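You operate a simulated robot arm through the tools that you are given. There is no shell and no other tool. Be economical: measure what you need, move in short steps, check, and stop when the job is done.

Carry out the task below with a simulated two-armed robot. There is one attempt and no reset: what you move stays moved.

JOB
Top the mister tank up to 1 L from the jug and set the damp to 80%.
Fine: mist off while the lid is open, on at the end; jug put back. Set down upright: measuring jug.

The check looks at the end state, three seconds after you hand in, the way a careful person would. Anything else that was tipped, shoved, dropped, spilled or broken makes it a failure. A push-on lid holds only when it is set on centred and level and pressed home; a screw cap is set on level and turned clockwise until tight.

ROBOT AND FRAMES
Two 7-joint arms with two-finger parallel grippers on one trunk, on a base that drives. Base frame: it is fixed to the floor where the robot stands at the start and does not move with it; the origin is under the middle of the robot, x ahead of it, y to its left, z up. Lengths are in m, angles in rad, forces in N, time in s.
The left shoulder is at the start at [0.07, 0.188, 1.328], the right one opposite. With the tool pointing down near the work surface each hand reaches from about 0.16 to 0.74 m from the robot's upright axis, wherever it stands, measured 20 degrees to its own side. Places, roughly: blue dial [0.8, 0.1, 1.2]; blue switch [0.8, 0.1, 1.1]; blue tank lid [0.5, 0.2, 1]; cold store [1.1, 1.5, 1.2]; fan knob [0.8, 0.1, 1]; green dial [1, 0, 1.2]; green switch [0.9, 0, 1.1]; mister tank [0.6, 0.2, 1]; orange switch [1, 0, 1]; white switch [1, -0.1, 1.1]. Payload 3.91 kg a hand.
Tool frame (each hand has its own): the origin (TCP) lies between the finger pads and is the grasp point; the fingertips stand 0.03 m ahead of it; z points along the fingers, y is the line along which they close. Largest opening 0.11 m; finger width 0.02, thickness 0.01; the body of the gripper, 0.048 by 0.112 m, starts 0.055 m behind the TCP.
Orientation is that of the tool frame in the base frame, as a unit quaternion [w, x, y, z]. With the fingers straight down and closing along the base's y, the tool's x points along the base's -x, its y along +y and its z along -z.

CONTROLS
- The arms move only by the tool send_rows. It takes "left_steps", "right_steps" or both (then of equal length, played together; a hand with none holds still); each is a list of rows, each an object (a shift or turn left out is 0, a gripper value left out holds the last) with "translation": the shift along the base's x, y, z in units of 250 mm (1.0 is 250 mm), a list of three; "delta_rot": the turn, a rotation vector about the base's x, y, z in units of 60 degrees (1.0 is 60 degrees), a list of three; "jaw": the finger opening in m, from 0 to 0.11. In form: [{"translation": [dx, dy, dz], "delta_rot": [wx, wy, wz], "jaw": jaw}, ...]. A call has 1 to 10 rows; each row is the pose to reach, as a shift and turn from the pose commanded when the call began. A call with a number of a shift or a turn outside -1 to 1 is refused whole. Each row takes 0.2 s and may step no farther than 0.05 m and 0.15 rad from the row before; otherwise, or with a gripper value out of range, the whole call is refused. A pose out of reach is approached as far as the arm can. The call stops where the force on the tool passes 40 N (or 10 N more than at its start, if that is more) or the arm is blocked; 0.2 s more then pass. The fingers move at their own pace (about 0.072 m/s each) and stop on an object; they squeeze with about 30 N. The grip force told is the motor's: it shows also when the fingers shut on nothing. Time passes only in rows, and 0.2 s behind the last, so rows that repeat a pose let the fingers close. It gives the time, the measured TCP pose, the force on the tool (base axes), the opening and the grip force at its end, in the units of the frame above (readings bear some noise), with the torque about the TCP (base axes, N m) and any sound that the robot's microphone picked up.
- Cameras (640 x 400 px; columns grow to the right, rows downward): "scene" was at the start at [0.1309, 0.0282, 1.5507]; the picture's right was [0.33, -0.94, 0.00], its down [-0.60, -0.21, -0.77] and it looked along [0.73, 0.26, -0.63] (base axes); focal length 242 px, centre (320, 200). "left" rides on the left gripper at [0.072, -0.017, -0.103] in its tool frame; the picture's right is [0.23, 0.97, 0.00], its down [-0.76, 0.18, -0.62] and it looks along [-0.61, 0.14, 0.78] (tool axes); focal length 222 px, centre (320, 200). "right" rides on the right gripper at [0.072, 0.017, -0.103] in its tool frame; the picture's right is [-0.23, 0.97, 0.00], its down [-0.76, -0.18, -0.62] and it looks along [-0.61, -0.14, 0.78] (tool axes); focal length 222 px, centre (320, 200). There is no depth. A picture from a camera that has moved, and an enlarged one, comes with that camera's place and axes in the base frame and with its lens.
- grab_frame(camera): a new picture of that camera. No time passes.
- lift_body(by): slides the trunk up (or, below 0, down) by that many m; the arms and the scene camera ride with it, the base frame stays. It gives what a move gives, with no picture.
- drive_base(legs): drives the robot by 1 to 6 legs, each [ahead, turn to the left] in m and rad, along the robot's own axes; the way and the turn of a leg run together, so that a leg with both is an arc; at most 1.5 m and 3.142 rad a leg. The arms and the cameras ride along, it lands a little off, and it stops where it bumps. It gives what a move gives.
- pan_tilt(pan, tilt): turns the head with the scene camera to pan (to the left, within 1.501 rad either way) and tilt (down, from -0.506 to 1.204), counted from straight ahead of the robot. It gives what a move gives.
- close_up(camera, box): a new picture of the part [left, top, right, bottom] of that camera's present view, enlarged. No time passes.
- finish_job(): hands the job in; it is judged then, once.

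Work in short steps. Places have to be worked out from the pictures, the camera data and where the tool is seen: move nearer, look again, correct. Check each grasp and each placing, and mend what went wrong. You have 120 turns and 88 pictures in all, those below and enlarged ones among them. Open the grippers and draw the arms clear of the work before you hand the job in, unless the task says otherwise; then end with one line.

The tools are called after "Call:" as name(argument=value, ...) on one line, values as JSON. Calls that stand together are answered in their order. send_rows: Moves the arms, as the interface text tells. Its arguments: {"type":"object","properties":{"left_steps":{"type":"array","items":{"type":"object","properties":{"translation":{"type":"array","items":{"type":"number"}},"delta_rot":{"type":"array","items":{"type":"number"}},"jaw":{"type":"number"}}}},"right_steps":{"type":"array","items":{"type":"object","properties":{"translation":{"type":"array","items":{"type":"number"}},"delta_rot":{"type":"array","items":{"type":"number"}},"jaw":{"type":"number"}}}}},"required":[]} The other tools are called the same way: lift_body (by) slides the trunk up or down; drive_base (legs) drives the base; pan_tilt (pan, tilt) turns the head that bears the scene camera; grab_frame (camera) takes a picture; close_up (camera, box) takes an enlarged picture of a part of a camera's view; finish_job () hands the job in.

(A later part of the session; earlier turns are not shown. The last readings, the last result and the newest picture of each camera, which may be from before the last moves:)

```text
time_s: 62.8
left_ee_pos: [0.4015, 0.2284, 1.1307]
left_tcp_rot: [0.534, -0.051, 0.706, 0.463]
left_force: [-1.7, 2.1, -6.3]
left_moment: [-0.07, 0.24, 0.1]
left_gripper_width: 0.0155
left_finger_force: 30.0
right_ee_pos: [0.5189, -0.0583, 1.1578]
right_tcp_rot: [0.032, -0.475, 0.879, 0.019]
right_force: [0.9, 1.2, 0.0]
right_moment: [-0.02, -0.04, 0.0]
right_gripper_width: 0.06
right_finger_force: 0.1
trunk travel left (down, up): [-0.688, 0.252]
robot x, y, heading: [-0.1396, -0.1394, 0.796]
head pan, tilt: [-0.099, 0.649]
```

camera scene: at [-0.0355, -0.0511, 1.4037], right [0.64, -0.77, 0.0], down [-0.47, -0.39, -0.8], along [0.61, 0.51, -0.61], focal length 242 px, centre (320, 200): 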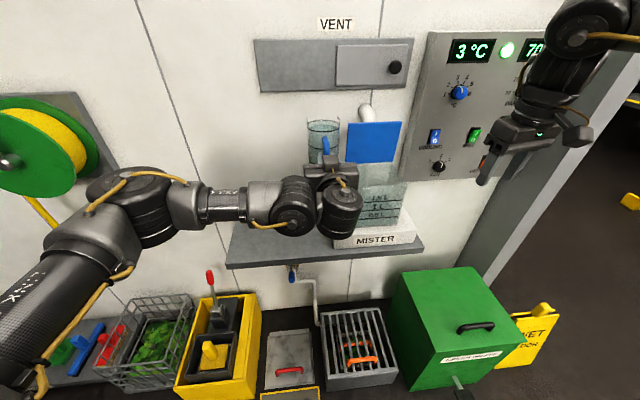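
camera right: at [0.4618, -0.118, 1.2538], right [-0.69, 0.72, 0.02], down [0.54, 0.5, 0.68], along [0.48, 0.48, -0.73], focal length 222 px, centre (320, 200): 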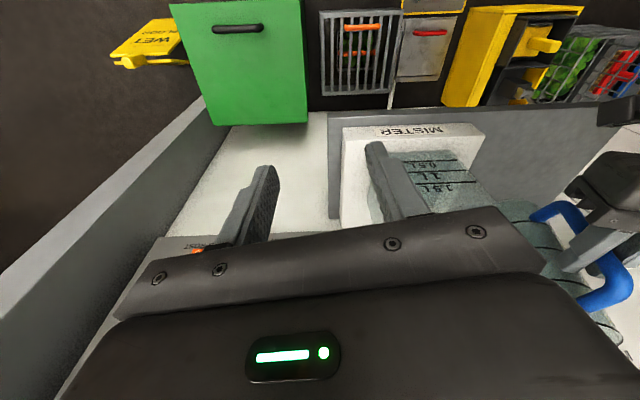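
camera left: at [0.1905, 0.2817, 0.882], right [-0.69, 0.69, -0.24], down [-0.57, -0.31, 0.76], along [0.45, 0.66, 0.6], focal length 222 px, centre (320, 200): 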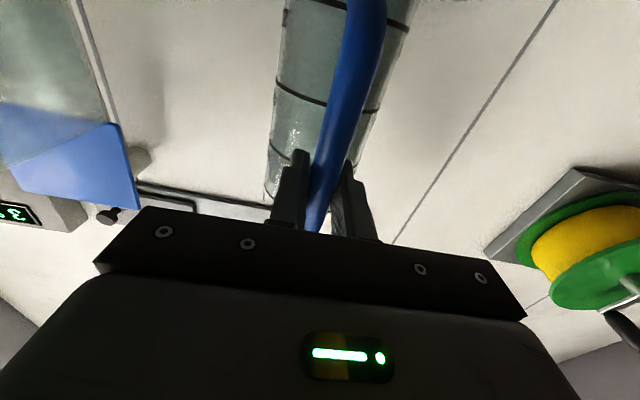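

There's a ~2.6 N side force; I check the right camera for any jug contact with the tank.

Call:
close_up(camera="right", box=[340, 110, 640, 300])

Call:
close_up(camera="scene", box=[330, 120, 400, 180])

```text
2.11 times, centred on (490, 205) of right
camera zoom: at [0.4608, -0.1172, 1.2543], right [-0.69, 0.72, 0.02], down [0.54, 0.5, 0.68], along [0.48, 0.48, -0.73], focal length 468 px, centre (-38, 190)
```

zoom: 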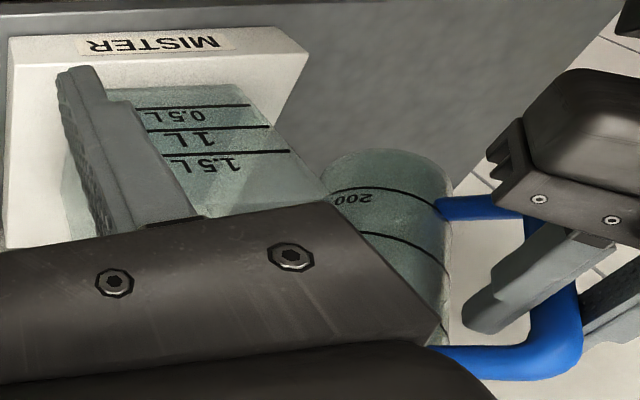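

```text
6.67 times, centred on (365, 150) of scene
camera zoom: at [-0.0374, -0.0494, 1.4037], right [0.64, -0.77, 0.0], down [-0.47, -0.39, -0.8], along [0.61, 0.51, -0.61], focal length 1610 px, centre (20, 533)
```

zoom: 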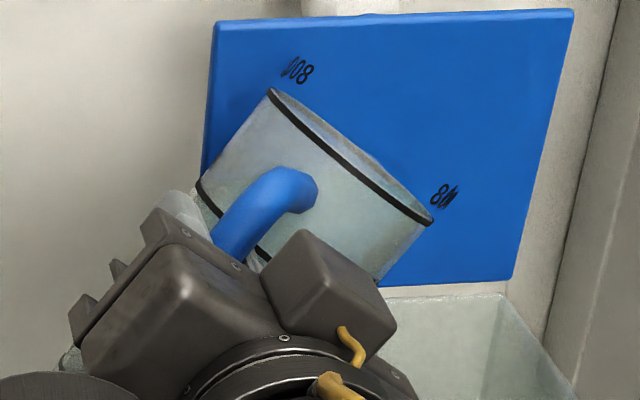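

No obvious contact. To test, I shift the jug 8 mm left (lip stays inside the tank) and reread the forces.

Call:
send_rows(left_steps=[{"translation": [-0.012, 0.012, 0.01]}, {"translation": [-0.023, 0.023, 0.02]}, {"translation": [-0.023, 0.023, 0.02]}, {"translation": [-0.023, 0.023, 0.02]}])

```text
time_s: 63.8
left_ee_pos: [0.3958, 0.2339, 1.1357]
left_tcp_rot: [0.533, -0.049, 0.707, 0.462]
left_force: [-1.0, -0.4, -8.4]
left_moment: [-0.19, 0.32, 0.03]
left_gripper_width: 0.0156
left_finger_force: 30.3
right_ee_pos: [0.5188, -0.0586, 1.1569]
right_tcp_rot: [0.032, -0.475, 0.879, 0.019]
right_force: [1.1, 0.4, -0.2]
right_moment: [-0.01, 0.0, 0.0]
right_gripper_width: 0.06
right_finger_force: 0.1
trunk travel left (down, up): [-0.688, 0.252]
robot x, y, heading: [-0.14, -0.1436, 0.797]
head pan, tilt: [-0.099, 0.649]
```

Call:
send_rows(left_steps=[{}])

Call:
send_rows(left_steps=[{}])

Call:
send_rows(left_steps=[{}])

Call:
close_up(camera="scene", box=[350, 160, 420, 240])

```text
time_s: 64.2
left_ee_pos: [0.3957, 0.2339, 1.1365]
left_tcp_rot: [0.534, -0.05, 0.706, 0.462]
left_force: [-0.9, 0.2, -7.1]
left_moment: [-0.23, 0.3, -0.02]
left_gripper_width: 0.0159
left_finger_force: 30.2
right_ee_pos: [0.5201, -0.058, 1.158]
right_tcp_rot: [0.033, -0.475, 0.879, 0.018]
right_force: [0.8, 0.3, -0.1]
right_moment: [-0.01, 0.01, -0.02]
right_gripper_width: 0.0599
right_finger_force: 0.1
trunk travel left (down, up): [-0.688, 0.252]
robot x, y, heading: [-0.1414, -0.1382, 0.795]
head pan, tilt: [-0.099, 0.649]
```

```text
time_s: 64.6
left_ee_pos: [0.396, 0.2343, 1.1365]
left_tcp_rot: [0.533, -0.05, 0.707, 0.463]
left_force: [0.0, 0.4, -8.0]
left_moment: [-0.22, 0.3, 0.01]
left_gripper_width: 0.016
left_finger_force: 29.9
right_ee_pos: [0.519, -0.059, 1.1573]
right_tcp_rot: [0.032, -0.475, 0.879, 0.018]
right_force: [0.1, -0.3, -0.6]
right_moment: [0.01, -0.01, 0.04]
right_gripper_width: 0.0601
right_finger_force: 0.1
trunk travel left (down, up): [-0.688, 0.252]
robot x, y, heading: [-0.1408, -0.1422, 0.796]
head pan, tilt: [-0.099, 0.649]
```

```text
time_s: 65.0
left_ee_pos: [0.396, 0.234, 1.1356]
left_tcp_rot: [0.533, -0.051, 0.706, 0.463]
left_force: [-0.5, 0.3, -8.6]
left_moment: [-0.25, 0.31, 0.0]
left_gripper_width: 0.0156
left_finger_force: 30.3
right_ee_pos: [0.5193, -0.0588, 1.1567]
right_tcp_rot: [0.033, -0.475, 0.879, 0.019]
right_force: [-0.6, 1.2, 0.3]
right_moment: [0.0, -0.01, -0.02]
right_gripper_width: 0.0599
right_finger_force: 0.1
trunk travel left (down, up): [-0.688, 0.252]
robot x, y, heading: [-0.1412, -0.1382, 0.794]
head pan, tilt: [-0.099, 0.649]
```

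```text
5.00 times, centred on (385, 200) of scene
camera zoom: at [-0.0371, -0.0496, 1.4037], right [0.64, -0.77, 0.0], down [-0.47, -0.39, -0.8], along [0.61, 0.51, -0.61], focal length 1208 px, centre (-5, 200)
```

zoom: 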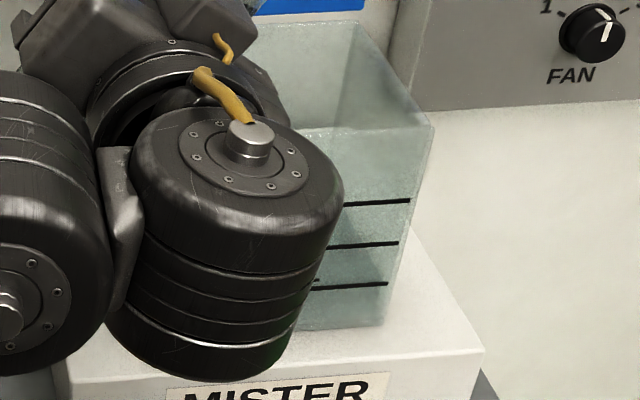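

Weight ≈ 8.0 N average now: earlier contact is gone and little has poured. I raise 2.5 cm for clearance and tilt to ~55°.

Call:
send_rows(left_steps=[{"translation": [0, 0, 0.05]}, {"translation": [0, 0, 0.1]}, {"translation": [0, 0, 0.1], "delta_rot": [0.05, 0.05, 0]}, {"translation": [0, 0, 0.1], "delta_rot": [0.1, 0.1, 0]}, {"translation": [0, 0, 0.1], "delta_rot": [0.15, 0.15, 0]}, {"translation": [0, 0, 0.1], "delta_rot": [0.19, 0.19, 0]}])

Call:
close_up(camera="scene", box=[310, 100, 420, 240])

Call:
send_rows(left_steps=[{}, {}])

Call:
send_rows(left_steps=[{}])

Call:
send_rows(left_steps=[{}])

```text
time_s: 66.4
left_ee_pos: [0.3952, 0.232, 1.1609]
left_tcp_rot: [0.463, 0.05, 0.707, 0.533]
left_force: [-0.3, 0.2, -7.1]
left_moment: [-0.23, 0.14, -0.02]
left_gripper_width: 0.0156
left_finger_force: 30.1
right_ee_pos: [0.5185, -0.0595, 1.1571]
right_tcp_rot: [0.032, -0.476, 0.879, 0.019]
right_force: [-0.4, -0.1, 0.2]
right_moment: [0.04, -0.02, 0.01]
right_gripper_width: 0.06
right_finger_force: 0.2
trunk travel left (down, up): [-0.688, 0.252]
robot x, y, heading: [-0.1404, -0.138, 0.79]
head pan, tilt: [-0.099, 0.649]
```

```text
2.86 times, centred on (365, 170) of scene
camera zoom: at [-0.0372, -0.0496, 1.4037], right [0.64, -0.77, 0.0], down [-0.47, -0.39, -0.8], along [0.61, 0.51, -0.61], focal length 690 px, centre (191, 286)
```

zoom: 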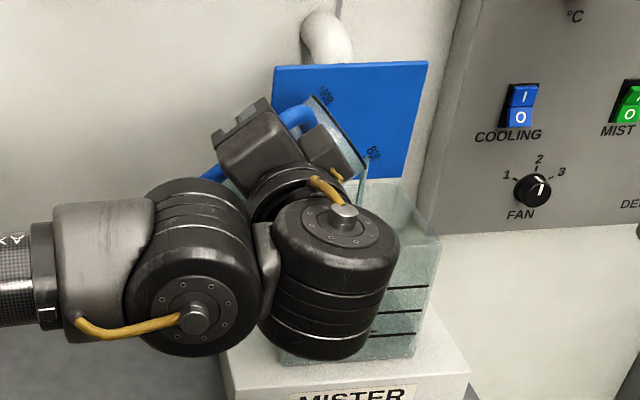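

```text
time_s: 67.0
left_ee_pos: [0.3943, 0.2321, 1.1607]
left_tcp_rot: [0.463, 0.05, 0.706, 0.533]
left_force: [0.2, 0.1, -6.8]
left_moment: [-0.21, 0.15, 0.01]
left_gripper_width: 0.0155
left_finger_force: 29.9
right_ee_pos: [0.5187, -0.0593, 1.1575]
right_tcp_rot: [0.033, -0.476, 0.879, 0.019]
right_force: [-0.1, 0.2, 0.0]
right_moment: [-0.02, 0.0, 0.0]
right_gripper_width: 0.0601
right_finger_force: 0.2
trunk travel left (down, up): [-0.688, 0.252]
robot x, y, heading: [-0.1442, -0.1411, 0.794]
head pan, tilt: [-0.099, 0.649]
```

```text
time_s: 67.4
left_ee_pos: [0.3954, 0.2321, 1.1597]
left_tcp_rot: [0.463, 0.05, 0.707, 0.532]
left_force: [0.1, -0.2, -7.0]
left_moment: [-0.2, 0.17, 0.0]
left_gripper_width: 0.0156
left_finger_force: 30.2
right_ee_pos: [0.519, -0.0588, 1.1566]
right_tcp_rot: [0.033, -0.476, 0.879, 0.019]
right_force: [0.9, -0.5, 0.3]
right_moment: [0.02, 0.0, 0.0]
right_gripper_width: 0.0597
right_finger_force: 0.1
trunk travel left (down, up): [-0.688, 0.252]
robot x, y, heading: [-0.1406, -0.1401, 0.793]
head pan, tilt: [-0.099, 0.649]
```

```text
time_s: 67.8
left_ee_pos: [0.3953, 0.2323, 1.1614]
left_tcp_rot: [0.463, 0.049, 0.707, 0.532]
left_force: [-0.4, 0.1, -6.5]
left_moment: [-0.2, 0.15, -0.01]
left_gripper_width: 0.0154
left_finger_force: 30.1
right_ee_pos: [0.519, -0.0589, 1.1564]
right_tcp_rot: [0.033, -0.476, 0.879, 0.019]
right_force: [0.2, 0.0, 1.0]
right_moment: [0.0, 0.03, 0.01]
right_gripper_width: 0.06
right_finger_force: 0.1
trunk travel left (down, up): [-0.688, 0.252]
robot x, y, heading: [-0.1415, -0.1386, 0.794]
head pan, tilt: [-0.099, 0.649]
```

~6.8 N at 55°. Tilt on to ~65° and remeasure.

Call:
send_rows(left_steps=[{"delta_rot": [0.04, 0.04, 0]}, {"delta_rot": [0.08, 0.08, 0]}, {"delta_rot": [0.12, 0.12, 0]}, {"delta_rot": [0.12, 0.12, 0]}, {"delta_rot": [0.12, 0.12, 0]}, {"delta_rot": [0.12, 0.12, 0]}])

Call:
send_rows(left_steps=[{}])

Call:
send_rows(left_steps=[{}])

Call:
grab_frame(camera="right")

```text
time_s: 69.2
left_ee_pos: [0.395, 0.2327, 1.1616]
left_tcp_rot: [0.414, 0.113, 0.699, 0.572]
left_force: [0.8, -0.2, -6.5]
left_moment: [-0.25, 0.1, 0.02]
left_gripper_width: 0.0155
left_finger_force: 29.5
right_ee_pos: [0.5189, -0.058, 1.1576]
right_tcp_rot: [0.032, -0.476, 0.879, 0.018]
right_force: [-0.4, -0.5, 0.3]
right_moment: [0.0, -0.01, 0.0]
right_gripper_width: 0.0599
right_finger_force: 0.0
trunk travel left (down, up): [-0.688, 0.252]
robot x, y, heading: [-0.1419, -0.1378, 0.788]
head pan, tilt: [-0.099, 0.649]
```

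```text
time_s: 69.6
left_ee_pos: [0.3953, 0.232, 1.1603]
left_tcp_rot: [0.414, 0.112, 0.699, 0.572]
left_force: [-0.3, 0.3, -6.4]
left_moment: [-0.23, 0.11, 0.01]
left_gripper_width: 0.0156
left_finger_force: 30.1
right_ee_pos: [0.5202, -0.0589, 1.1571]
right_tcp_rot: [0.033, -0.475, 0.879, 0.018]
right_force: [0.1, 1.0, 0.7]
right_moment: [0.04, 0.0, 0.01]
right_gripper_width: 0.0604
right_finger_force: 0.1
trunk travel left (down, up): [-0.688, 0.252]
robot x, y, heading: [-0.1397, -0.1402, 0.79]
head pan, tilt: [-0.099, 0.649]
```

```text
time_s: 70.0
left_ee_pos: [0.396, 0.2322, 1.1594]
left_tcp_rot: [0.415, 0.112, 0.699, 0.572]
left_force: [-0.1, 0.0, -5.8]
left_moment: [-0.21, 0.06, 0.0]
left_gripper_width: 0.0152
left_finger_force: 30.4
right_ee_pos: [0.5188, -0.0595, 1.1567]
right_tcp_rot: [0.033, -0.475, 0.879, 0.019]
right_force: [0.5, 0.5, 0.1]
right_moment: [0.04, 0.02, -0.04]
right_gripper_width: 0.0601
right_finger_force: 0.1
trunk travel left (down, up): [-0.688, 0.252]
robot x, y, heading: [-0.142, -0.1413, 0.794]
head pan, tilt: [-0.099, 0.649]
```

```text
22 pictures are left
camera right: at [0.4609, -0.1175, 1.2542], right [-0.69, 0.72, 0.02], down [0.54, 0.5, 0.68], along [0.48, 0.48, -0.73], focal length 222 px, centre (320, 200)
```

right: 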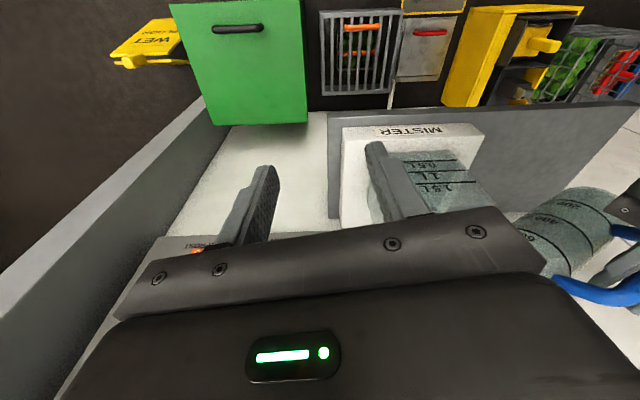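

~6.2 N and still running; hold and keep reading the weight.

Call:
send_rows(left_steps=[{}, {}, {}, {}, {}])

Call:
send_rows(left_steps=[{}])

Call:
send_rows(left_steps=[{}])

Call:
close_up(camera="scene", box=[310, 100, 420, 240])

```text
time_s: 71.2
left_ee_pos: [0.3954, 0.2315, 1.1597]
left_tcp_rot: [0.414, 0.112, 0.699, 0.572]
left_force: [0.4, -0.4, -6.7]
left_moment: [-0.19, 0.07, 0.0]
left_gripper_width: 0.0157
left_finger_force: 30.1
right_ee_pos: [0.5187, -0.0596, 1.157]
right_tcp_rot: [0.033, -0.475, 0.879, 0.018]
right_force: [0.3, 0.0, -0.2]
right_moment: [0.02, 0.0, -0.01]
right_gripper_width: 0.0601
right_finger_force: 0.2
trunk travel left (down, up): [-0.688, 0.252]
robot x, y, heading: [-0.1393, -0.1416, 0.795]
head pan, tilt: [-0.099, 0.649]
```

```text
time_s: 71.6
left_ee_pos: [0.3951, 0.2308, 1.1608]
left_tcp_rot: [0.414, 0.112, 0.7, 0.571]
left_force: [0.8, -0.8, -5.5]
left_moment: [-0.18, 0.07, 0.02]
left_gripper_width: 0.0158
left_finger_force: 30.0
right_ee_pos: [0.518, -0.0591, 1.1567]
right_tcp_rot: [0.033, -0.476, 0.879, 0.018]
right_force: [0.2, 0.2, -0.3]
right_moment: [-0.04, -0.01, -0.01]
right_gripper_width: 0.0602
right_finger_force: 0.2
trunk travel left (down, up): [-0.688, 0.252]
robot x, y, heading: [-0.1416, -0.1432, 0.794]
head pan, tilt: [-0.099, 0.649]
```

```text
time_s: 72.0
left_ee_pos: [0.3965, 0.2323, 1.1613]
left_tcp_rot: [0.414, 0.112, 0.7, 0.572]
left_force: [-0.2, 1.0, -5.0]
left_moment: [-0.23, 0.09, 0.03]
left_gripper_width: 0.0155
left_finger_force: 29.7
right_ee_pos: [0.5189, -0.0599, 1.1567]
right_tcp_rot: [0.032, -0.475, 0.879, 0.018]
right_force: [0.0, -0.2, 0.7]
right_moment: [-0.01, -0.02, -0.01]
right_gripper_width: 0.06
right_finger_force: 0.0
trunk travel left (down, up): [-0.688, 0.252]
robot x, y, heading: [-0.1419, -0.1425, 0.792]
head pan, tilt: [-0.099, 0.649]
```

```text
2.86 times, centred on (365, 170) of scene
camera zoom: at [-0.0374, -0.0497, 1.4037], right [0.64, -0.77, 0.0], down [-0.47, -0.39, -0.8], along [0.61, 0.51, -0.61], focal length 690 px, centre (191, 286)
```

zoom: 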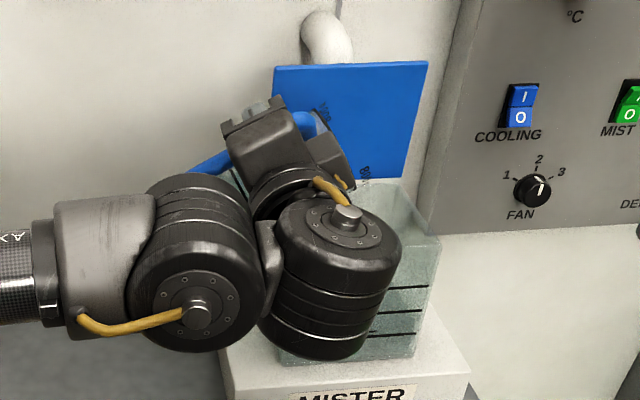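

Stream has stopped at 65° with ~5.7 N. The moment readings fell more than expected, so I check how the jug sits in the grip.

Call:
grab_frame(camera="left")

```text
20 pictures are left
camera left: at [0.2833, 0.1993, 1.113], right [-0.45, 0.46, 0.77], down [-0.02, -0.86, 0.5], along [0.89, 0.22, 0.4], focal length 222 px, centre (320, 200)
```

left: 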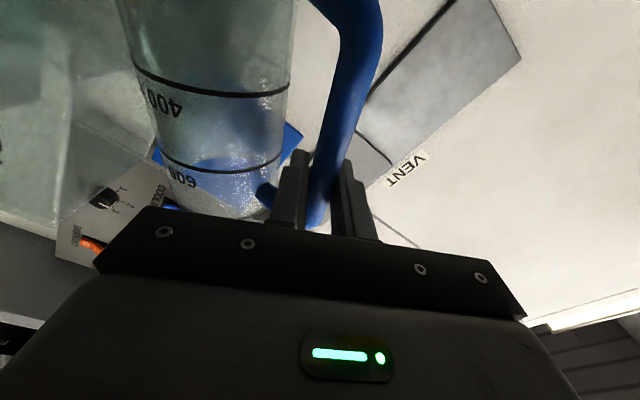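

The jug has sagged sideways about the round handle bar, so its lip hangs lower and slightly nearer to me. About 0.26 L has gone in. I shift 2.5 cm toward the wall and up 2 cm to keep the lip well inside the tank, then tilt to ~72°.

Call:
send_rows(left_steps=[{"translation": [0.02, 0.02, 0.04]}, {"translation": [0.045, 0.045, 0.07]}, {"translation": [0.07, 0.07, 0.08]}, {"translation": [0.07, 0.07, 0.08], "delta_rot": [0.04, 0.04, 0]}, {"translation": [0.07, 0.07, 0.08], "delta_rot": [0.085, 0.085, 0]}, {"translation": [0.07, 0.07, 0.08], "delta_rot": [0.085, 0.085, 0]}, {"translation": [0.07, 0.07, 0.08], "delta_rot": [0.085, 0.085, 0]}])

Call:
send_rows(left_steps=[{}, {}, {}, {}])

Call:
send_rows(left_steps=[{}, {}])

Call:
grab_frame(camera="left")

```text
time_s: 73.6
left_ee_pos: [0.4128, 0.2502, 1.1808]
left_tcp_rot: [0.377, 0.155, 0.69, 0.598]
left_force: [0.4, 0.7, -4.7]
left_moment: [-0.19, 0.04, -0.01]
left_gripper_width: 0.0152
left_finger_force: 30.0
right_ee_pos: [0.5181, -0.0603, 1.1582]
right_tcp_rot: [0.032, -0.476, 0.879, 0.019]
right_force: [0.1, 0.4, 0.0]
right_moment: [0.07, -0.01, -0.01]
right_gripper_width: 0.0598
right_finger_force: 0.0
trunk travel left (down, up): [-0.688, 0.252]
robot x, y, heading: [-0.1419, -0.1386, 0.792]
head pan, tilt: [-0.099, 0.649]
```

```text
time_s: 74.6
left_ee_pos: [0.4124, 0.2495, 1.1808]
left_tcp_rot: [0.376, 0.155, 0.69, 0.598]
left_force: [0.0, 0.4, -4.4]
left_moment: [-0.22, 0.02, -0.03]
left_gripper_width: 0.0155
left_finger_force: 30.5
right_ee_pos: [0.5196, -0.0584, 1.1568]
right_tcp_rot: [0.032, -0.475, 0.879, 0.018]
right_force: [-0.3, 0.1, 0.2]
right_moment: [-0.02, -0.01, -0.01]
right_gripper_width: 0.0597
right_finger_force: 0.0
trunk travel left (down, up): [-0.688, 0.252]
robot x, y, heading: [-0.1403, -0.1393, 0.792]
head pan, tilt: [-0.099, 0.649]
```

```text
time_s: 75.2
left_ee_pos: [0.4141, 0.2502, 1.1807]
left_tcp_rot: [0.377, 0.155, 0.69, 0.597]
left_force: [0.5, 0.1, -4.2]
left_moment: [-0.15, 0.05, 0.0]
left_gripper_width: 0.0153
left_finger_force: 30.6
right_ee_pos: [0.5185, -0.0591, 1.1573]
right_tcp_rot: [0.032, -0.475, 0.879, 0.018]
right_force: [0.8, 1.1, -0.8]
right_moment: [0.01, 0.02, -0.01]
right_gripper_width: 0.06
right_finger_force: 0.1
trunk travel left (down, up): [-0.688, 0.252]
robot x, y, heading: [-0.1424, -0.1384, 0.793]
head pan, tilt: [-0.099, 0.649]
```

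```text
19 pictures are left
camera left: at [0.2964, 0.2214, 1.1406], right [-0.38, 0.38, 0.84], down [0.03, -0.91, 0.42], along [0.92, 0.18, 0.34], focal length 222 px, centre (320, 200)
```

left: 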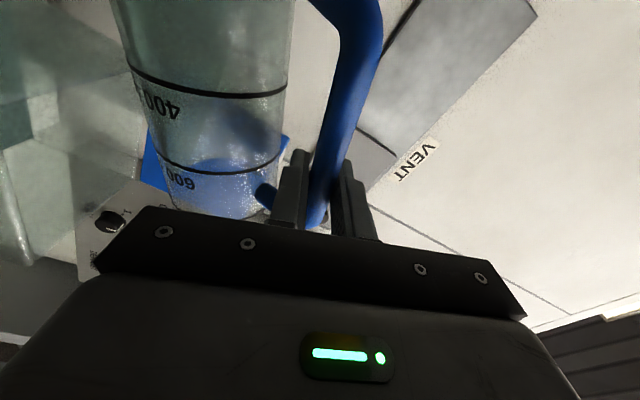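

~4.3 N: about 0.40 L poured. I check the tank level in the part the scene camera can see.

Call:
close_up(camera="scene", box=[360, 160, 420, 230])

Call:
close_up(camera="right", box=[360, 130, 500, 230])

```text
5.71 times, centred on (390, 195) of scene
camera zoom: at [-0.0375, -0.0498, 1.4038], right [0.64, -0.77, 0.0], down [-0.47, -0.39, -0.8], along [0.61, 0.51, -0.61], focal length 1380 px, centre (-80, 229)
```

zoom: 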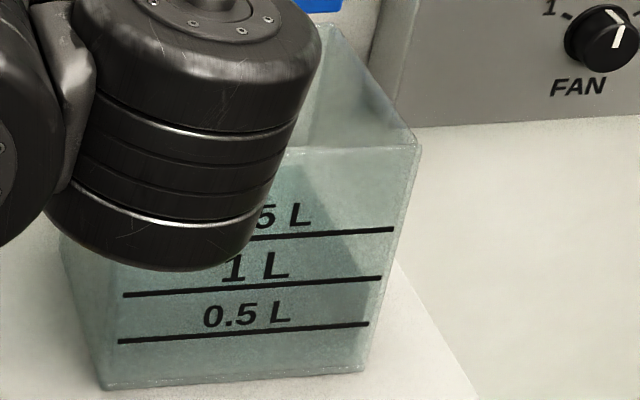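

```text
4.00 times, centred on (430, 180) of right
camera zoom: at [0.4608, -0.1177, 1.2543], right [-0.69, 0.72, 0.02], down [0.54, 0.5, 0.68], along [0.48, 0.48, -0.73], focal length 888 px, centre (-120, 280)
```

zoom: 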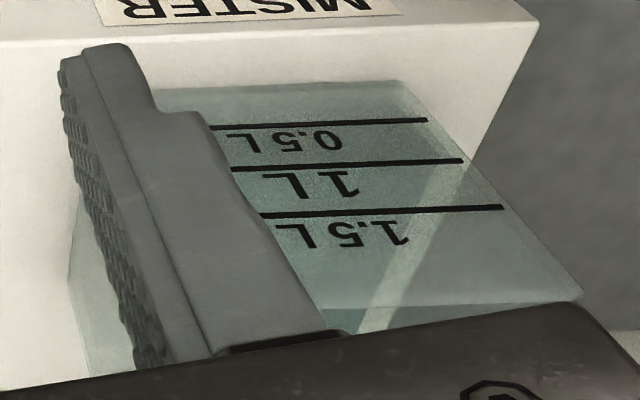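

Call:
close_up(camera="scene", box=[376, 178, 411, 214])

```text
11.11 times, centred on (394, 196) of scene
camera zoom: at [-0.0375, -0.0498, 1.4038], right [0.64, -0.77, 0.0], down [-0.47, -0.39, -0.8], along [0.61, 0.51, -0.61], focal length 2684 px, centre (-497, 244)
```

zoom: 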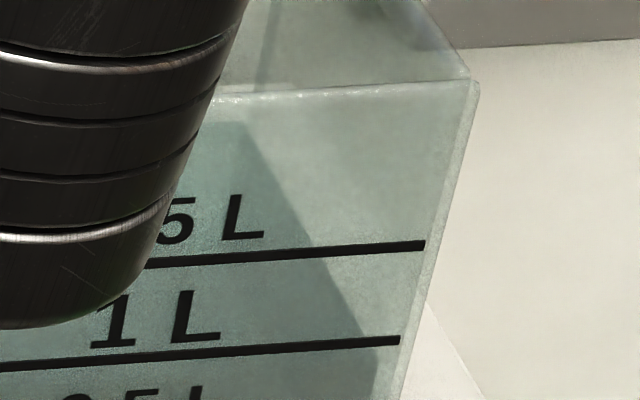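

Water surface is clearly visible: level ≈ 0.943 against the 1 L line at ≈ 0.952, i.e. about 0.85 L. Tilt ~5° more for another ~0.1 L.

Call:
send_rows(left_steps=[{"delta_rot": [0.03, 0.03, 0]}, {"delta_rot": [0.06, 0.06, 0]}, {"delta_rot": [0.06, 0.06, 0]}, {"delta_rot": [0.06, 0.06, 0]}, {"delta_rot": [0.06, 0.06, 0]}, {"delta_rot": [0.06, 0.06, 0]}, {"delta_rot": [0.06, 0.06, 0]}])

Call:
close_up(camera="scene", box=[376, 178, 411, 214])

```text
time_s: 76.8
left_ee_pos: [0.4118, 0.2498, 1.1813]
left_tcp_rot: [0.351, 0.186, 0.683, 0.614]
left_force: [-0.5, -0.1, -2.4]
left_moment: [-0.13, 0.01, 0.0]
left_gripper_width: 0.0153
left_finger_force: 30.0
right_ee_pos: [0.5186, -0.059, 1.157]
right_tcp_rot: [0.033, -0.475, 0.879, 0.018]
right_force: [0.0, -1.0, 1.0]
right_moment: [0.01, 0.01, -0.02]
right_gripper_width: 0.0599
right_finger_force: 0.0
trunk travel left (down, up): [-0.688, 0.252]
robot x, y, heading: [-0.1381, -0.1422, 0.795]
head pan, tilt: [-0.099, 0.649]
```

```text
11.11 times, centred on (394, 196) of scene
camera zoom: at [-0.0377, -0.05, 1.4038], right [0.64, -0.77, 0.0], down [-0.47, -0.39, -0.8], along [0.61, 0.51, -0.61], focal length 2684 px, centre (-497, 244)
```

zoom: 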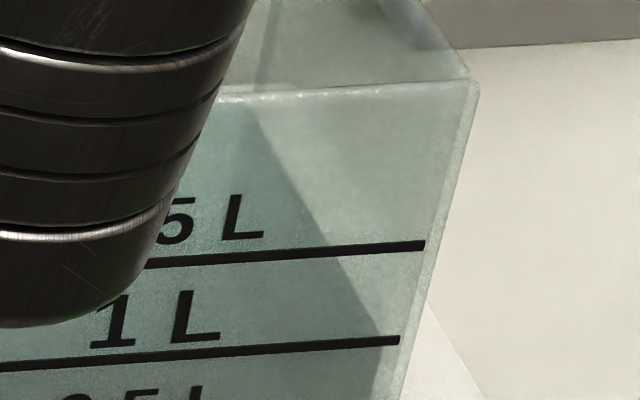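

Level ≈ 0.949 (≈0.95 L). I hold one more second at this tilt to see whether it is still running, then look again.

Call:
send_rows(left_steps=[{}, {}, {}, {}, {}])

Call:
close_up(camera="scene", box=[376, 178, 411, 214])

```text
time_s: 78.0
left_ee_pos: [0.4123, 0.249, 1.1808]
left_tcp_rot: [0.35, 0.185, 0.683, 0.614]
left_force: [0.8, 0.7, -3.2]
left_moment: [-0.14, 0.02, 0.0]
left_gripper_width: 0.0154
left_finger_force: 29.6
right_ee_pos: [0.5185, -0.0578, 1.1578]
right_tcp_rot: [0.032, -0.475, 0.879, 0.018]
right_force: [-0.3, 0.4, 0.7]
right_moment: [0.01, -0.03, -0.01]
right_gripper_width: 0.0599
right_finger_force: 0.1
trunk travel left (down, up): [-0.688, 0.252]
robot x, y, heading: [-0.1368, -0.1396, 0.791]
head pan, tilt: [-0.099, 0.649]
```

```text
11.11 times, centred on (394, 196) of scene
camera zoom: at [-0.0377, -0.0499, 1.4038], right [0.64, -0.77, 0.0], down [-0.47, -0.39, -0.8], along [0.61, 0.51, -0.61], focal length 2684 px, centre (-497, 244)
```

zoom: 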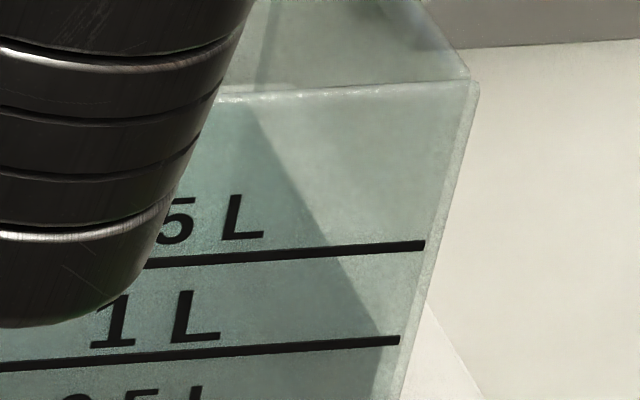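

Settled at ~0.94 L. One more small tilt (~3.5°) for the last ~0.06 L.

Call:
send_rows(left_steps=[{"delta_rot": [0.02, 0.02, 0]}, {"delta_rot": [0.04, 0.04, 0]}, {"delta_rot": [0.04, 0.04, 0]}, {"delta_rot": [0.04, 0.04, 0]}, {"delta_rot": [0.04, 0.04, 0]}, {"delta_rot": [0.04, 0.04, 0]}, {"delta_rot": [0.04, 0.04, 0]}, {"delta_rot": [0.04, 0.04, 0]}])

Call:
close_up(camera="scene", box=[376, 178, 411, 214])

```text
time_s: 79.8
left_ee_pos: [0.4127, 0.2489, 1.1815]
left_tcp_rot: [0.331, 0.205, 0.677, 0.624]
left_force: [-1.2, -0.6, -3.4]
left_moment: [-0.16, 0.02, -0.03]
left_gripper_width: 0.0155
left_finger_force: 30.4
right_ee_pos: [0.5177, -0.0594, 1.157]
right_tcp_rot: [0.033, -0.475, 0.879, 0.019]
right_force: [-0.1, -0.5, 0.3]
right_moment: [0.0, 0.01, -0.02]
right_gripper_width: 0.0601
right_finger_force: 0.0
trunk travel left (down, up): [-0.688, 0.252]
robot x, y, heading: [-0.1399, -0.1383, 0.795]
head pan, tilt: [-0.099, 0.649]
```

```text
11.11 times, centred on (394, 196) of scene
camera zoom: at [-0.0378, -0.05, 1.4038], right [0.64, -0.77, 0.0], down [-0.47, -0.39, -0.8], along [0.61, 0.51, -0.6], focal length 2684 px, centre (-497, 244)
```

zoom: 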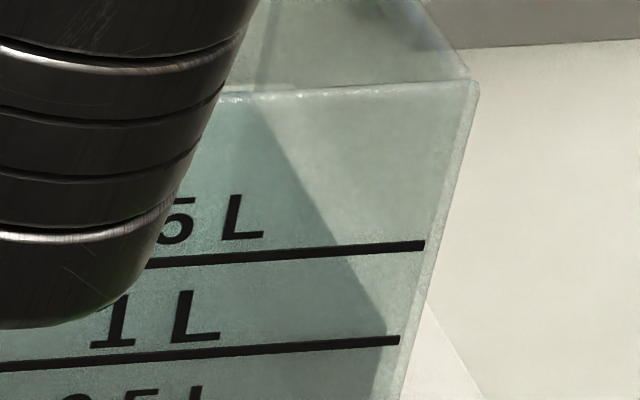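

Level now reads right at the 1 L line (allowing for wall thickness, ~1.0–1.03 L). I unroll the jug upright right here, raising it 3 cm so its bottom stays clear of the tank rim.

Call:
send_rows(left_steps=[{"translation": [0, 0, 0.06], "delta_rot": [-0.0935, -0.0935, 0]}, {"translation": [0, 0, 0.12], "delta_rot": [-0.187, -0.187, 0]}, {"translation": [0, 0, 0.12], "delta_rot": [-0.2805, -0.2805, 0]}, {"translation": [0, 0, 0.12], "delta_rot": [-0.374, -0.374, 0]}, {"translation": [0, 0, 0.12], "delta_rot": [-0.4675, -0.4675, 0]}, {"translation": [0, 0, 0.12], "delta_rot": [-0.561, -0.561, 0]}, {"translation": [0, 0, 0.12], "delta_rot": [-0.6545, -0.6545, 0]}, {"translation": [0, 0, 0.12], "delta_rot": [-0.748, -0.748, 0]}, {"translation": [0, 0, 0.12], "delta_rot": [-0.8415, -0.8415, 0]}, {"translation": [0, 0, 0.12], "delta_rot": [-0.935, -0.935, 0]}])

Call:
grab_frame(camera="left")

```text
time_s: 82.0
left_ee_pos: [0.4126, 0.2493, 1.2114]
left_tcp_rot: [0.654, -0.273, 0.653, 0.266]
left_force: [-0.1, -0.5, -2.8]
left_moment: [0.02, 0.17, -0.01]
left_gripper_width: 0.0154
left_finger_force: 29.8
right_ee_pos: [0.5198, -0.0599, 1.1568]
right_tcp_rot: [0.033, -0.475, 0.879, 0.018]
right_force: [-0.7, 0.4, -0.8]
right_moment: [-0.01, 0.02, 0.0]
right_gripper_width: 0.0599
right_finger_force: 0.2
trunk travel left (down, up): [-0.688, 0.252]
robot x, y, heading: [-0.1387, -0.1386, 0.792]
head pan, tilt: [-0.099, 0.649]
```

```text
12 pictures are left
camera left: at [0.353, 0.1642, 1.1391], right [-0.69, 0.69, -0.24], down [-0.57, -0.31, 0.76], along [0.45, 0.66, 0.6], focal length 222 px, centre (320, 200)
```

left: 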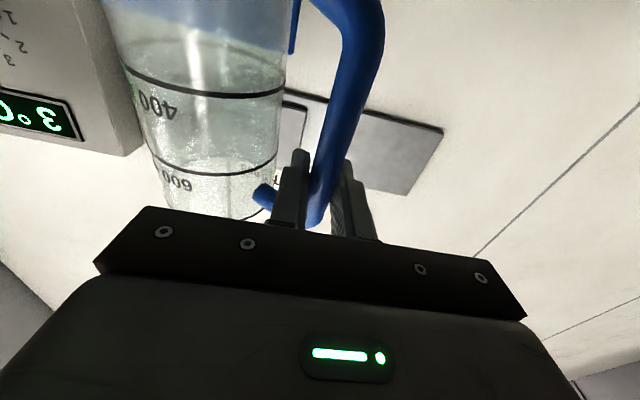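

Jug is upright, rotated ~50° about its handle (from the moment: centre ≈ 5 cm ahead and 6.4 cm to the right of the TCP). I carry it back over its original spot accounting for that offset, then lower.

Call:
send_rows(left_steps=[{"translation": [-0.1, 0.1, 0]}, {"translation": [-0.2, 0.2, 0]}, {"translation": [-0.3, 0.3, 0]}, {"translation": [-0.41, 0.41, 0]}, {"translation": [-0.52, 0.52, 0]}, {"translation": [-0.63, 0.63, 0]}, {"translation": [-0.74, 0.74, 0]}])

Call:
send_rows(left_steps=[{"translation": [0, 0, -0.15]}, {"translation": [0, 0, -0.3]}, {"translation": [0, 0, -0.45]}, {"translation": [0, 0, -0.6]}, {"translation": [0, 0, -0.75]}, {"translation": [0, 0, -0.86]}, {"translation": [0, 0, -0.93]}])

Call:
grab_frame(camera="scene")

```text
time_s: 83.6
left_ee_pos: [0.2261, 0.4351, 1.2114]
left_tcp_rot: [0.655, -0.273, 0.653, 0.266]
left_force: [-0.6, 0.9, -3.6]
left_moment: [0.04, 0.17, -0.03]
left_gripper_width: 0.0153
left_finger_force: 30.2
right_ee_pos: [0.5163, -0.0581, 1.1582]
right_tcp_rot: [0.033, -0.475, 0.879, 0.018]
right_force: [0.2, 0.0, 0.0]
right_moment: [-0.03, -0.03, -0.01]
right_gripper_width: 0.06
right_finger_force: 0.1
trunk travel left (down, up): [-0.688, 0.252]
robot x, y, heading: [-0.141, -0.1422, 0.792]
head pan, tilt: [-0.099, 0.649]
```

```text
time_s: 85.2
left_ee_pos: [0.2268, 0.4343, 0.9801]
left_tcp_rot: [0.654, -0.273, 0.653, 0.268]
left_force: [-0.6, -1.0, -1.8]
left_moment: [0.05, 0.17, -0.01]
left_gripper_width: 0.0152
left_finger_force: 30.2
right_ee_pos: [0.5186, -0.059, 1.1575]
right_tcp_rot: [0.032, -0.476, 0.879, 0.018]
right_force: [-0.2, 1.0, 0.6]
right_moment: [0.03, 0.01, 0.0]
right_gripper_width: 0.0602
right_finger_force: 0.1
trunk travel left (down, up): [-0.688, 0.252]
robot x, y, heading: [-0.1429, -0.1427, 0.787]
head pan, tilt: [-0.099, 0.649]
```

```text
11 pictures are left
camera scene: at [-0.0381, -0.0499, 1.4039], right [0.64, -0.77, 0.0], down [-0.47, -0.39, -0.8], along [0.61, 0.51, -0.6], focal length 242 px, centre (320, 200)
```

scene: 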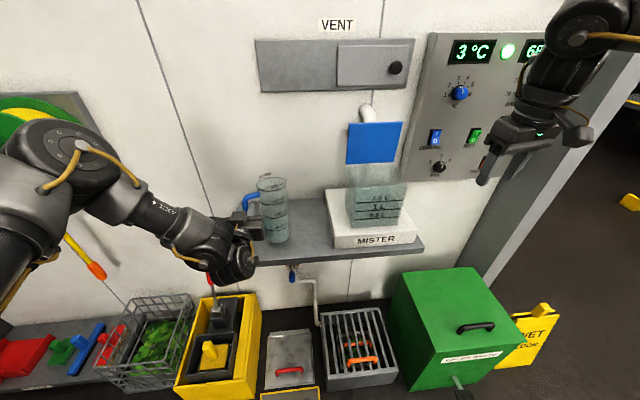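

The jug is just above its old spot. Lower the last 2.5 cm in small steps until it touches.

Call:
send_rows(left_steps=[{"translation": [0, 0, -0.03]}, {"translation": [0, 0, -0.06]}, {"translation": [0, 0, -0.08]}, {"translation": [0, 0, -0.09]}, {"translation": [0, 0, -0.1]}, {"translation": [0, 0, -0.105]}, {"translation": [0, 0, -0.105]}])

Call:
close_up(camera="scene", box=[230, 160, 330, 270])

```text
time_s: 86.8
left_ee_pos: [0.2254, 0.4323, 0.9569]
left_tcp_rot: [0.656, -0.273, 0.65, 0.268]
left_force: [-7.5, 0.0, 22.3]
left_moment: [0.23, -0.78, 0.08]
left_gripper_width: 0.0153
left_finger_force: 29.6
right_ee_pos: [0.5153, -0.0613, 1.1594]
right_tcp_rot: [0.035, -0.476, 0.879, 0.019]
right_force: [0.3, -0.4, -0.1]
right_moment: [0.02, 0.0, 0.02]
right_gripper_width: 0.0599
right_finger_force: 0.0
trunk travel left (down, up): [-0.688, 0.252]
robot x, y, heading: [-0.142, -0.1401, 0.788]
head pan, tilt: [-0.099, 0.649]
```

```text
3.64 times, centred on (280, 215) of scene
camera zoom: at [-0.0417, -0.0531, 1.4044], right [0.64, -0.77, 0.0], down [-0.46, -0.38, -0.8], along [0.61, 0.51, -0.6], focal length 878 px, centre (466, 146)
```

zoom: 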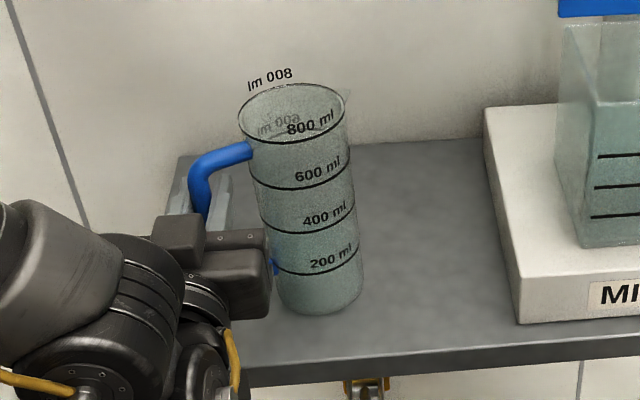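

Jug is down (22 N press). I ease up 4 mm, open only slightly (the finger is close to the body), and back straight out.

Call:
send_rows(left_steps=[{"translation": [0, 0, 0.018]}, {"translation": [0, 0, 0.018], "jaw": 0.028}, {"translation": [0, 0, 0.018]}, {"translation": [-0.03, -0.03, 0.018]}, {"translation": [-0.08, -0.08, 0.018]}, {"translation": [-0.15, -0.15, 0.018]}, {"translation": [-0.24, -0.24, 0.018]}, {"translation": [-0.32, -0.32, 0.018]}])

Call:
close_up(camera="scene", box=[230, 140, 420, 270])

```text
time_s: 88.6
left_ee_pos: [0.148, 0.355, 0.9576]
left_tcp_rot: [0.654, -0.275, 0.652, 0.268]
left_force: [0.6, -0.5, 0.3]
left_moment: [0.01, 0.0, -0.04]
left_gripper_width: 0.028
left_finger_force: 0.1
right_ee_pos: [0.5167, -0.0591, 1.1577]
right_tcp_rot: [0.034, -0.476, 0.879, 0.019]
right_force: [-0.7, -0.4, -0.2]
right_moment: [0.02, 0.01, 0.03]
right_gripper_width: 0.06
right_finger_force: 0.1
trunk travel left (down, up): [-0.688, 0.252]
robot x, y, heading: [-0.1409, -0.1394, 0.789]
head pan, tilt: [-0.099, 0.649]
```

```text
3.08 times, centred on (325, 205) of scene
camera zoom: at [-0.039, -0.05, 1.4039], right [0.64, -0.77, 0.0], down [-0.47, -0.39, -0.8], along [0.61, 0.51, -0.6], focal length 743 px, centre (305, 185)
```

zoom: 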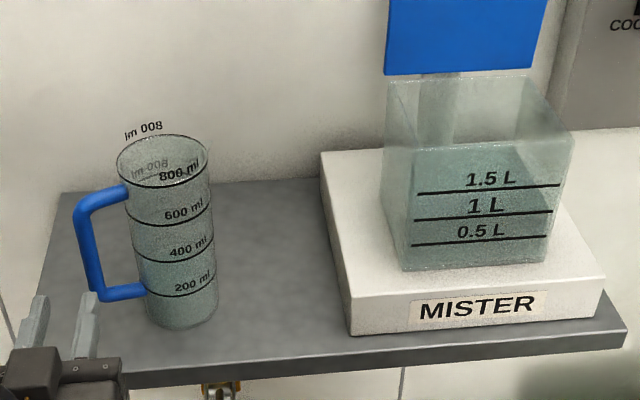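

The jug stands upright at its place and the tank reads ~1 L. Now I raise the left hand clear and raise the trunk again, then drive forward to close the lid.

Call:
send_rows(left_steps=[{"translation": [-0.05, 0.0, 0.15]}, {"translation": [-0.1, 0.05, 0.3]}, {"translation": [-0.15, 0.1, 0.45]}, {"translation": [-0.2, 0.15, 0.6]}])

Call:
lift_body(by=0.15)

Call:
drive_base(legs=[[0.18, 0]])

Call:
grab_frame(camera="scene")

```text
time_s: 89.6
left_ee_pos: [0.0957, 0.3932, 1.1097]
left_tcp_rot: [0.654, -0.274, 0.652, 0.268]
left_force: [-0.3, 0.8, -0.2]
left_moment: [0.02, 0.05, -0.04]
left_gripper_width: 0.0279
left_finger_force: 0.1
right_ee_pos: [0.5162, -0.0589, 1.1579]
right_tcp_rot: [0.034, -0.476, 0.878, 0.018]
right_force: [-0.3, 0.4, 0.4]
right_moment: [-0.01, -0.05, -0.01]
right_gripper_width: 0.0598
right_finger_force: 0.2
trunk travel left (down, up): [-0.688, 0.252]
robot x, y, heading: [-0.1393, -0.1438, 0.791]
head pan, tilt: [-0.099, 0.649]
```

```text
time_s: 91.4
left_ee_pos: [0.0989, 0.394, 1.2581]
left_tcp_rot: [0.654, -0.274, 0.652, 0.267]
left_force: [0.0, 0.2, -0.3]
left_moment: [0.01, 0.04, -0.02]
left_gripper_width: 0.0281
left_finger_force: 0.2
right_ee_pos: [0.5173, -0.059, 1.3079]
right_tcp_rot: [0.033, -0.475, 0.879, 0.019]
right_force: [0.2, 1.4, -1.0]
right_moment: [0.02, 0.0, 0.01]
right_gripper_width: 0.0599
right_finger_force: 0.2
trunk travel left (down, up): [-0.838, 0.102]
robot x, y, heading: [-0.1405, -0.1378, 0.793]
head pan, tilt: [-0.099, 0.649]
```

```text
time_s: 92.9
left_ee_pos: [0.2229, 0.5223, 1.2604]
left_tcp_rot: [0.655, -0.274, 0.651, 0.269]
left_force: [0.2, -1.3, 0.5]
left_moment: [0.01, 0.01, 0.01]
left_gripper_width: 0.0283
left_finger_force: 0.1
right_ee_pos: [0.6433, 0.07, 1.3094]
right_tcp_rot: [0.035, -0.478, 0.878, 0.019]
right_force: [-0.1, -1.1, 0.0]
right_moment: [0.05, -0.04, 0.01]
right_gripper_width: 0.0599
right_finger_force: 0.0
trunk travel left (down, up): [-0.838, 0.102]
robot x, y, heading: [-0.012, -0.0094, 0.794]
head pan, tilt: [-0.099, 0.649]
```

```text
8 pictures are left
camera scene: at [0.0863, 0.077, 1.5543], right [0.64, -0.77, 0.0], down [-0.46, -0.39, -0.8], along [0.61, 0.51, -0.6], focal length 242 px, centre (320, 200)
```

scene: 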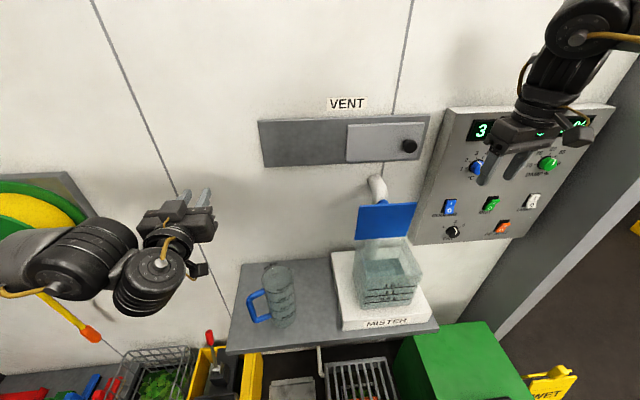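

I move the right hand back over the knob (its recorded release pose was (0.605,0.2845,1.155)), restoring yaw, and descend around it.

Call:
send_rows(right_steps=[{"translation": [-0.03, 0.17, 0], "delta_rot": [0, 0, -0.05], "jaw": 0.06}, {"translation": [-0.06, 0.34, 0], "delta_rot": [0, 0, -0.1]}, {"translation": [-0.09, 0.51, 0], "delta_rot": [0, 0, -0.15]}, {"translation": [-0.12, 0.68, 0], "delta_rot": [0, 0, -0.191]}, {"translation": [-0.152, 0.858, 0], "delta_rot": [0, 0, -0.191]}, {"translation": [-0.152, 0.858, -0.15], "delta_rot": [0, 0, -0.191]}, {"translation": [-0.152, 0.858, -0.3], "delta_rot": [0, 0, -0.191]}])

Call:
close_up(camera="right", box=[220, 60, 440, 220])

```text
time_s: 94.5
left_ee_pos: [0.2268, 0.5227, 1.2585]
left_tcp_rot: [0.653, -0.273, 0.653, 0.269]
left_force: [-0.1, -0.4, -0.5]
left_moment: [0.02, -0.03, 0.02]
left_gripper_width: 0.0278
left_finger_force: 0.1
right_ee_pos: [0.6093, 0.2863, 1.2331]
right_tcp_rot: [0.033, -0.387, 0.921, 0.016]
right_force: [0.3, -0.6, 0.7]
right_moment: [0.01, 0.02, 0.01]
right_gripper_width: 0.0601
right_finger_force: 0.0
trunk travel left (down, up): [-0.838, 0.102]
robot x, y, heading: [-0.0122, -0.0095, 0.795]
head pan, tilt: [-0.099, 0.649]
```

```text
2.50 times, centred on (330, 140) of right
camera zoom: at [0.5422, 0.239, 1.3301], right [-0.54, 0.84, 0.02], down [0.63, 0.38, 0.68], along [0.56, 0.38, -0.73], focal length 555 px, centre (295, 350)
```

zoom: 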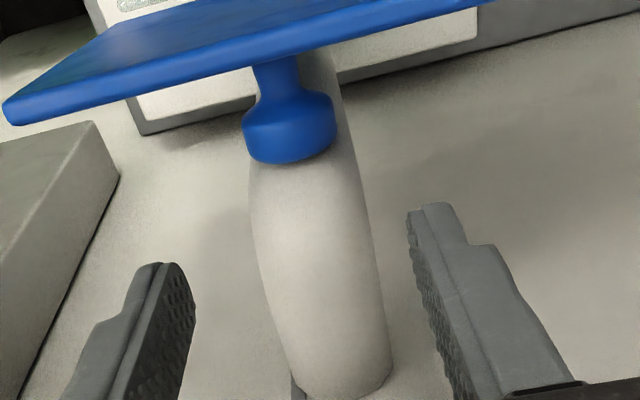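

Knob is straight below, ~9 mm nearer to me than the tool axis. Correct, descend to z 1.155 and grip.

Call:
send_rows(right_steps=[{"translation": [-0.026, -0.026, -0.1]}, {"translation": [-0.026, -0.026, -0.2]}, {"translation": [-0.026, -0.026, -0.28]}, {"translation": [-0.026, -0.026, -0.311]}, {"translation": [-0.026, -0.026, -0.311], "jaw": 0.0}, {"translation": [-0.026, -0.026, -0.311]}, {"translation": [-0.026, -0.026, -0.311]}])

```text
time_s: 96.1
left_ee_pos: [0.2252, 0.5239, 1.2596]
left_tcp_rot: [0.654, -0.273, 0.653, 0.267]
left_force: [0.0, 0.1, 0.7]
left_moment: [-0.01, -0.02, 0.01]
left_gripper_width: 0.0279
left_finger_force: 0.0
right_ee_pos: [0.6008, 0.2804, 1.1556]
right_tcp_rot: [0.034, -0.387, 0.921, 0.015]
right_force: [4.1, -1.1, 3.0]
right_moment: [-0.05, -0.17, -0.03]
right_gripper_width: 0.0309
right_finger_force: 44.8
trunk travel left (down, up): [-0.838, 0.102]
robot x, y, heading: [-0.0082, -0.0105, 0.794]
head pan, tilt: [-0.099, 0.649]
```

Knob gripped again. I follow the measured arc back toward closed, first half.

Call:
send_rows(right_steps=[{"translation": [-0.02, -0.02, 0.014], "delta_rot": [-0.035, 0.035, 0]}, {"translation": [-0.04, -0.04, 0.026], "delta_rot": [-0.071, 0.071, 0]}, {"translation": [-0.074, -0.074, 0.028], "delta_rot": [-0.106, 0.106, 0]}, {"translation": [-0.108, -0.108, 0.022], "delta_rot": [-0.1415, 0.1415, 0]}, {"translation": [-0.144, -0.144, 0.008], "delta_rot": [-0.177, 0.177, 0]}, {"translation": [-0.179, -0.179, -0.01], "delta_rot": [-0.2, 0.2, 0]}])

```text
time_s: 97.5
left_ee_pos: [0.2262, 0.5236, 1.2583]
left_tcp_rot: [0.653, -0.275, 0.653, 0.268]
left_force: [0.6, -0.1, 0.3]
left_moment: [0.01, 0.02, 0.01]
left_gripper_width: 0.0281
left_finger_force: 0.1
right_ee_pos: [0.5588, 0.2366, 1.153]
right_tcp_rot: [-0.101, -0.385, 0.917, -0.04]
right_force: [12.2, 2.4, 5.9]
right_moment: [1.0, -1.09, 0.05]
right_gripper_width: 0.0311
right_finger_force: 45.3
trunk travel left (down, up): [-0.838, 0.102]
robot x, y, heading: [-0.0117, -0.0082, 0.792]
head pan, tilt: [-0.099, 0.649]
```

Forces are moderate. Continue down the rest of the arc to closed.

Call:
send_rows(right_steps=[{"translation": [-0.028, -0.028, -0.022]}, {"translation": [-0.055, -0.055, -0.048], "delta_rot": [0.005, -0.005, 0]}, {"translation": [-0.085, -0.085, -0.076], "delta_rot": [0.015, -0.015, 0]}, {"translation": [-0.113, -0.113, -0.106], "delta_rot": [0.03, -0.03, 0]}, {"translation": [-0.131, -0.131, -0.136], "delta_rot": [0.05, -0.05, 0]}, {"translation": [-0.147, -0.147, -0.166], "delta_rot": [0.07, -0.07, 0]}, {"translation": [-0.161, -0.161, -0.195], "delta_rot": [0.09, -0.09, 0]}, {"translation": [-0.172, -0.172, -0.224], "delta_rot": [0.115, -0.115, 0]}, {"translation": [-0.182, -0.182, -0.255], "delta_rot": [0.14, -0.14, 0]}, {"translation": [-0.19, -0.19, -0.285], "delta_rot": [0.16, -0.16, 0]}])

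Call:
close_up(camera="scene", box=[330, 180, 450, 340])

```text
time_s: 99.7
left_ee_pos: [0.2243, 0.5208, 1.2607]
left_tcp_rot: [0.654, -0.273, 0.652, 0.269]
left_force: [0.5, -0.1, -0.4]
left_moment: [0.03, 0.02, 0.0]
left_gripper_width: 0.028
left_finger_force: 0.0
right_ee_pos: [0.5098, 0.1859, 1.0823]
right_tcp_rot: [0.007, -0.387, 0.922, 0.005]
right_force: [6.4, -15.3, 12.6]
right_moment: [0.74, -0.7, -0.01]
right_gripper_width: 0.0307
right_finger_force: 45.4
trunk travel left (down, up): [-0.838, 0.102]
robot x, y, heading: [-0.0107, -0.0111, 0.798]
head pan, tilt: [-0.099, 0.649]
```

```text
2.50 times, centred on (390, 260) of scene
camera zoom: at [0.0889, 0.075, 1.5542], right [0.64, -0.77, 0.0], down [-0.46, -0.39, -0.8], along [0.61, 0.51, -0.6], focal length 604 px, centre (145, 50)
```

zoom: 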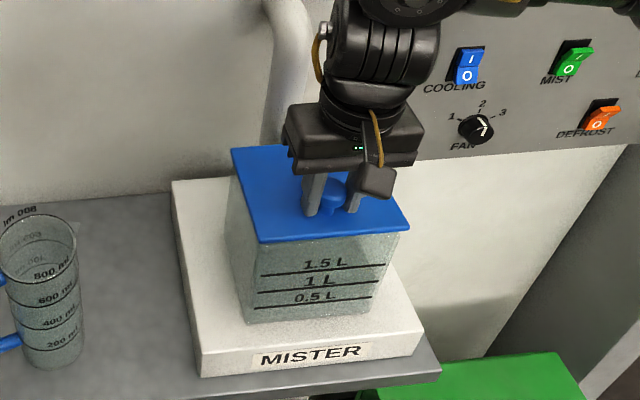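

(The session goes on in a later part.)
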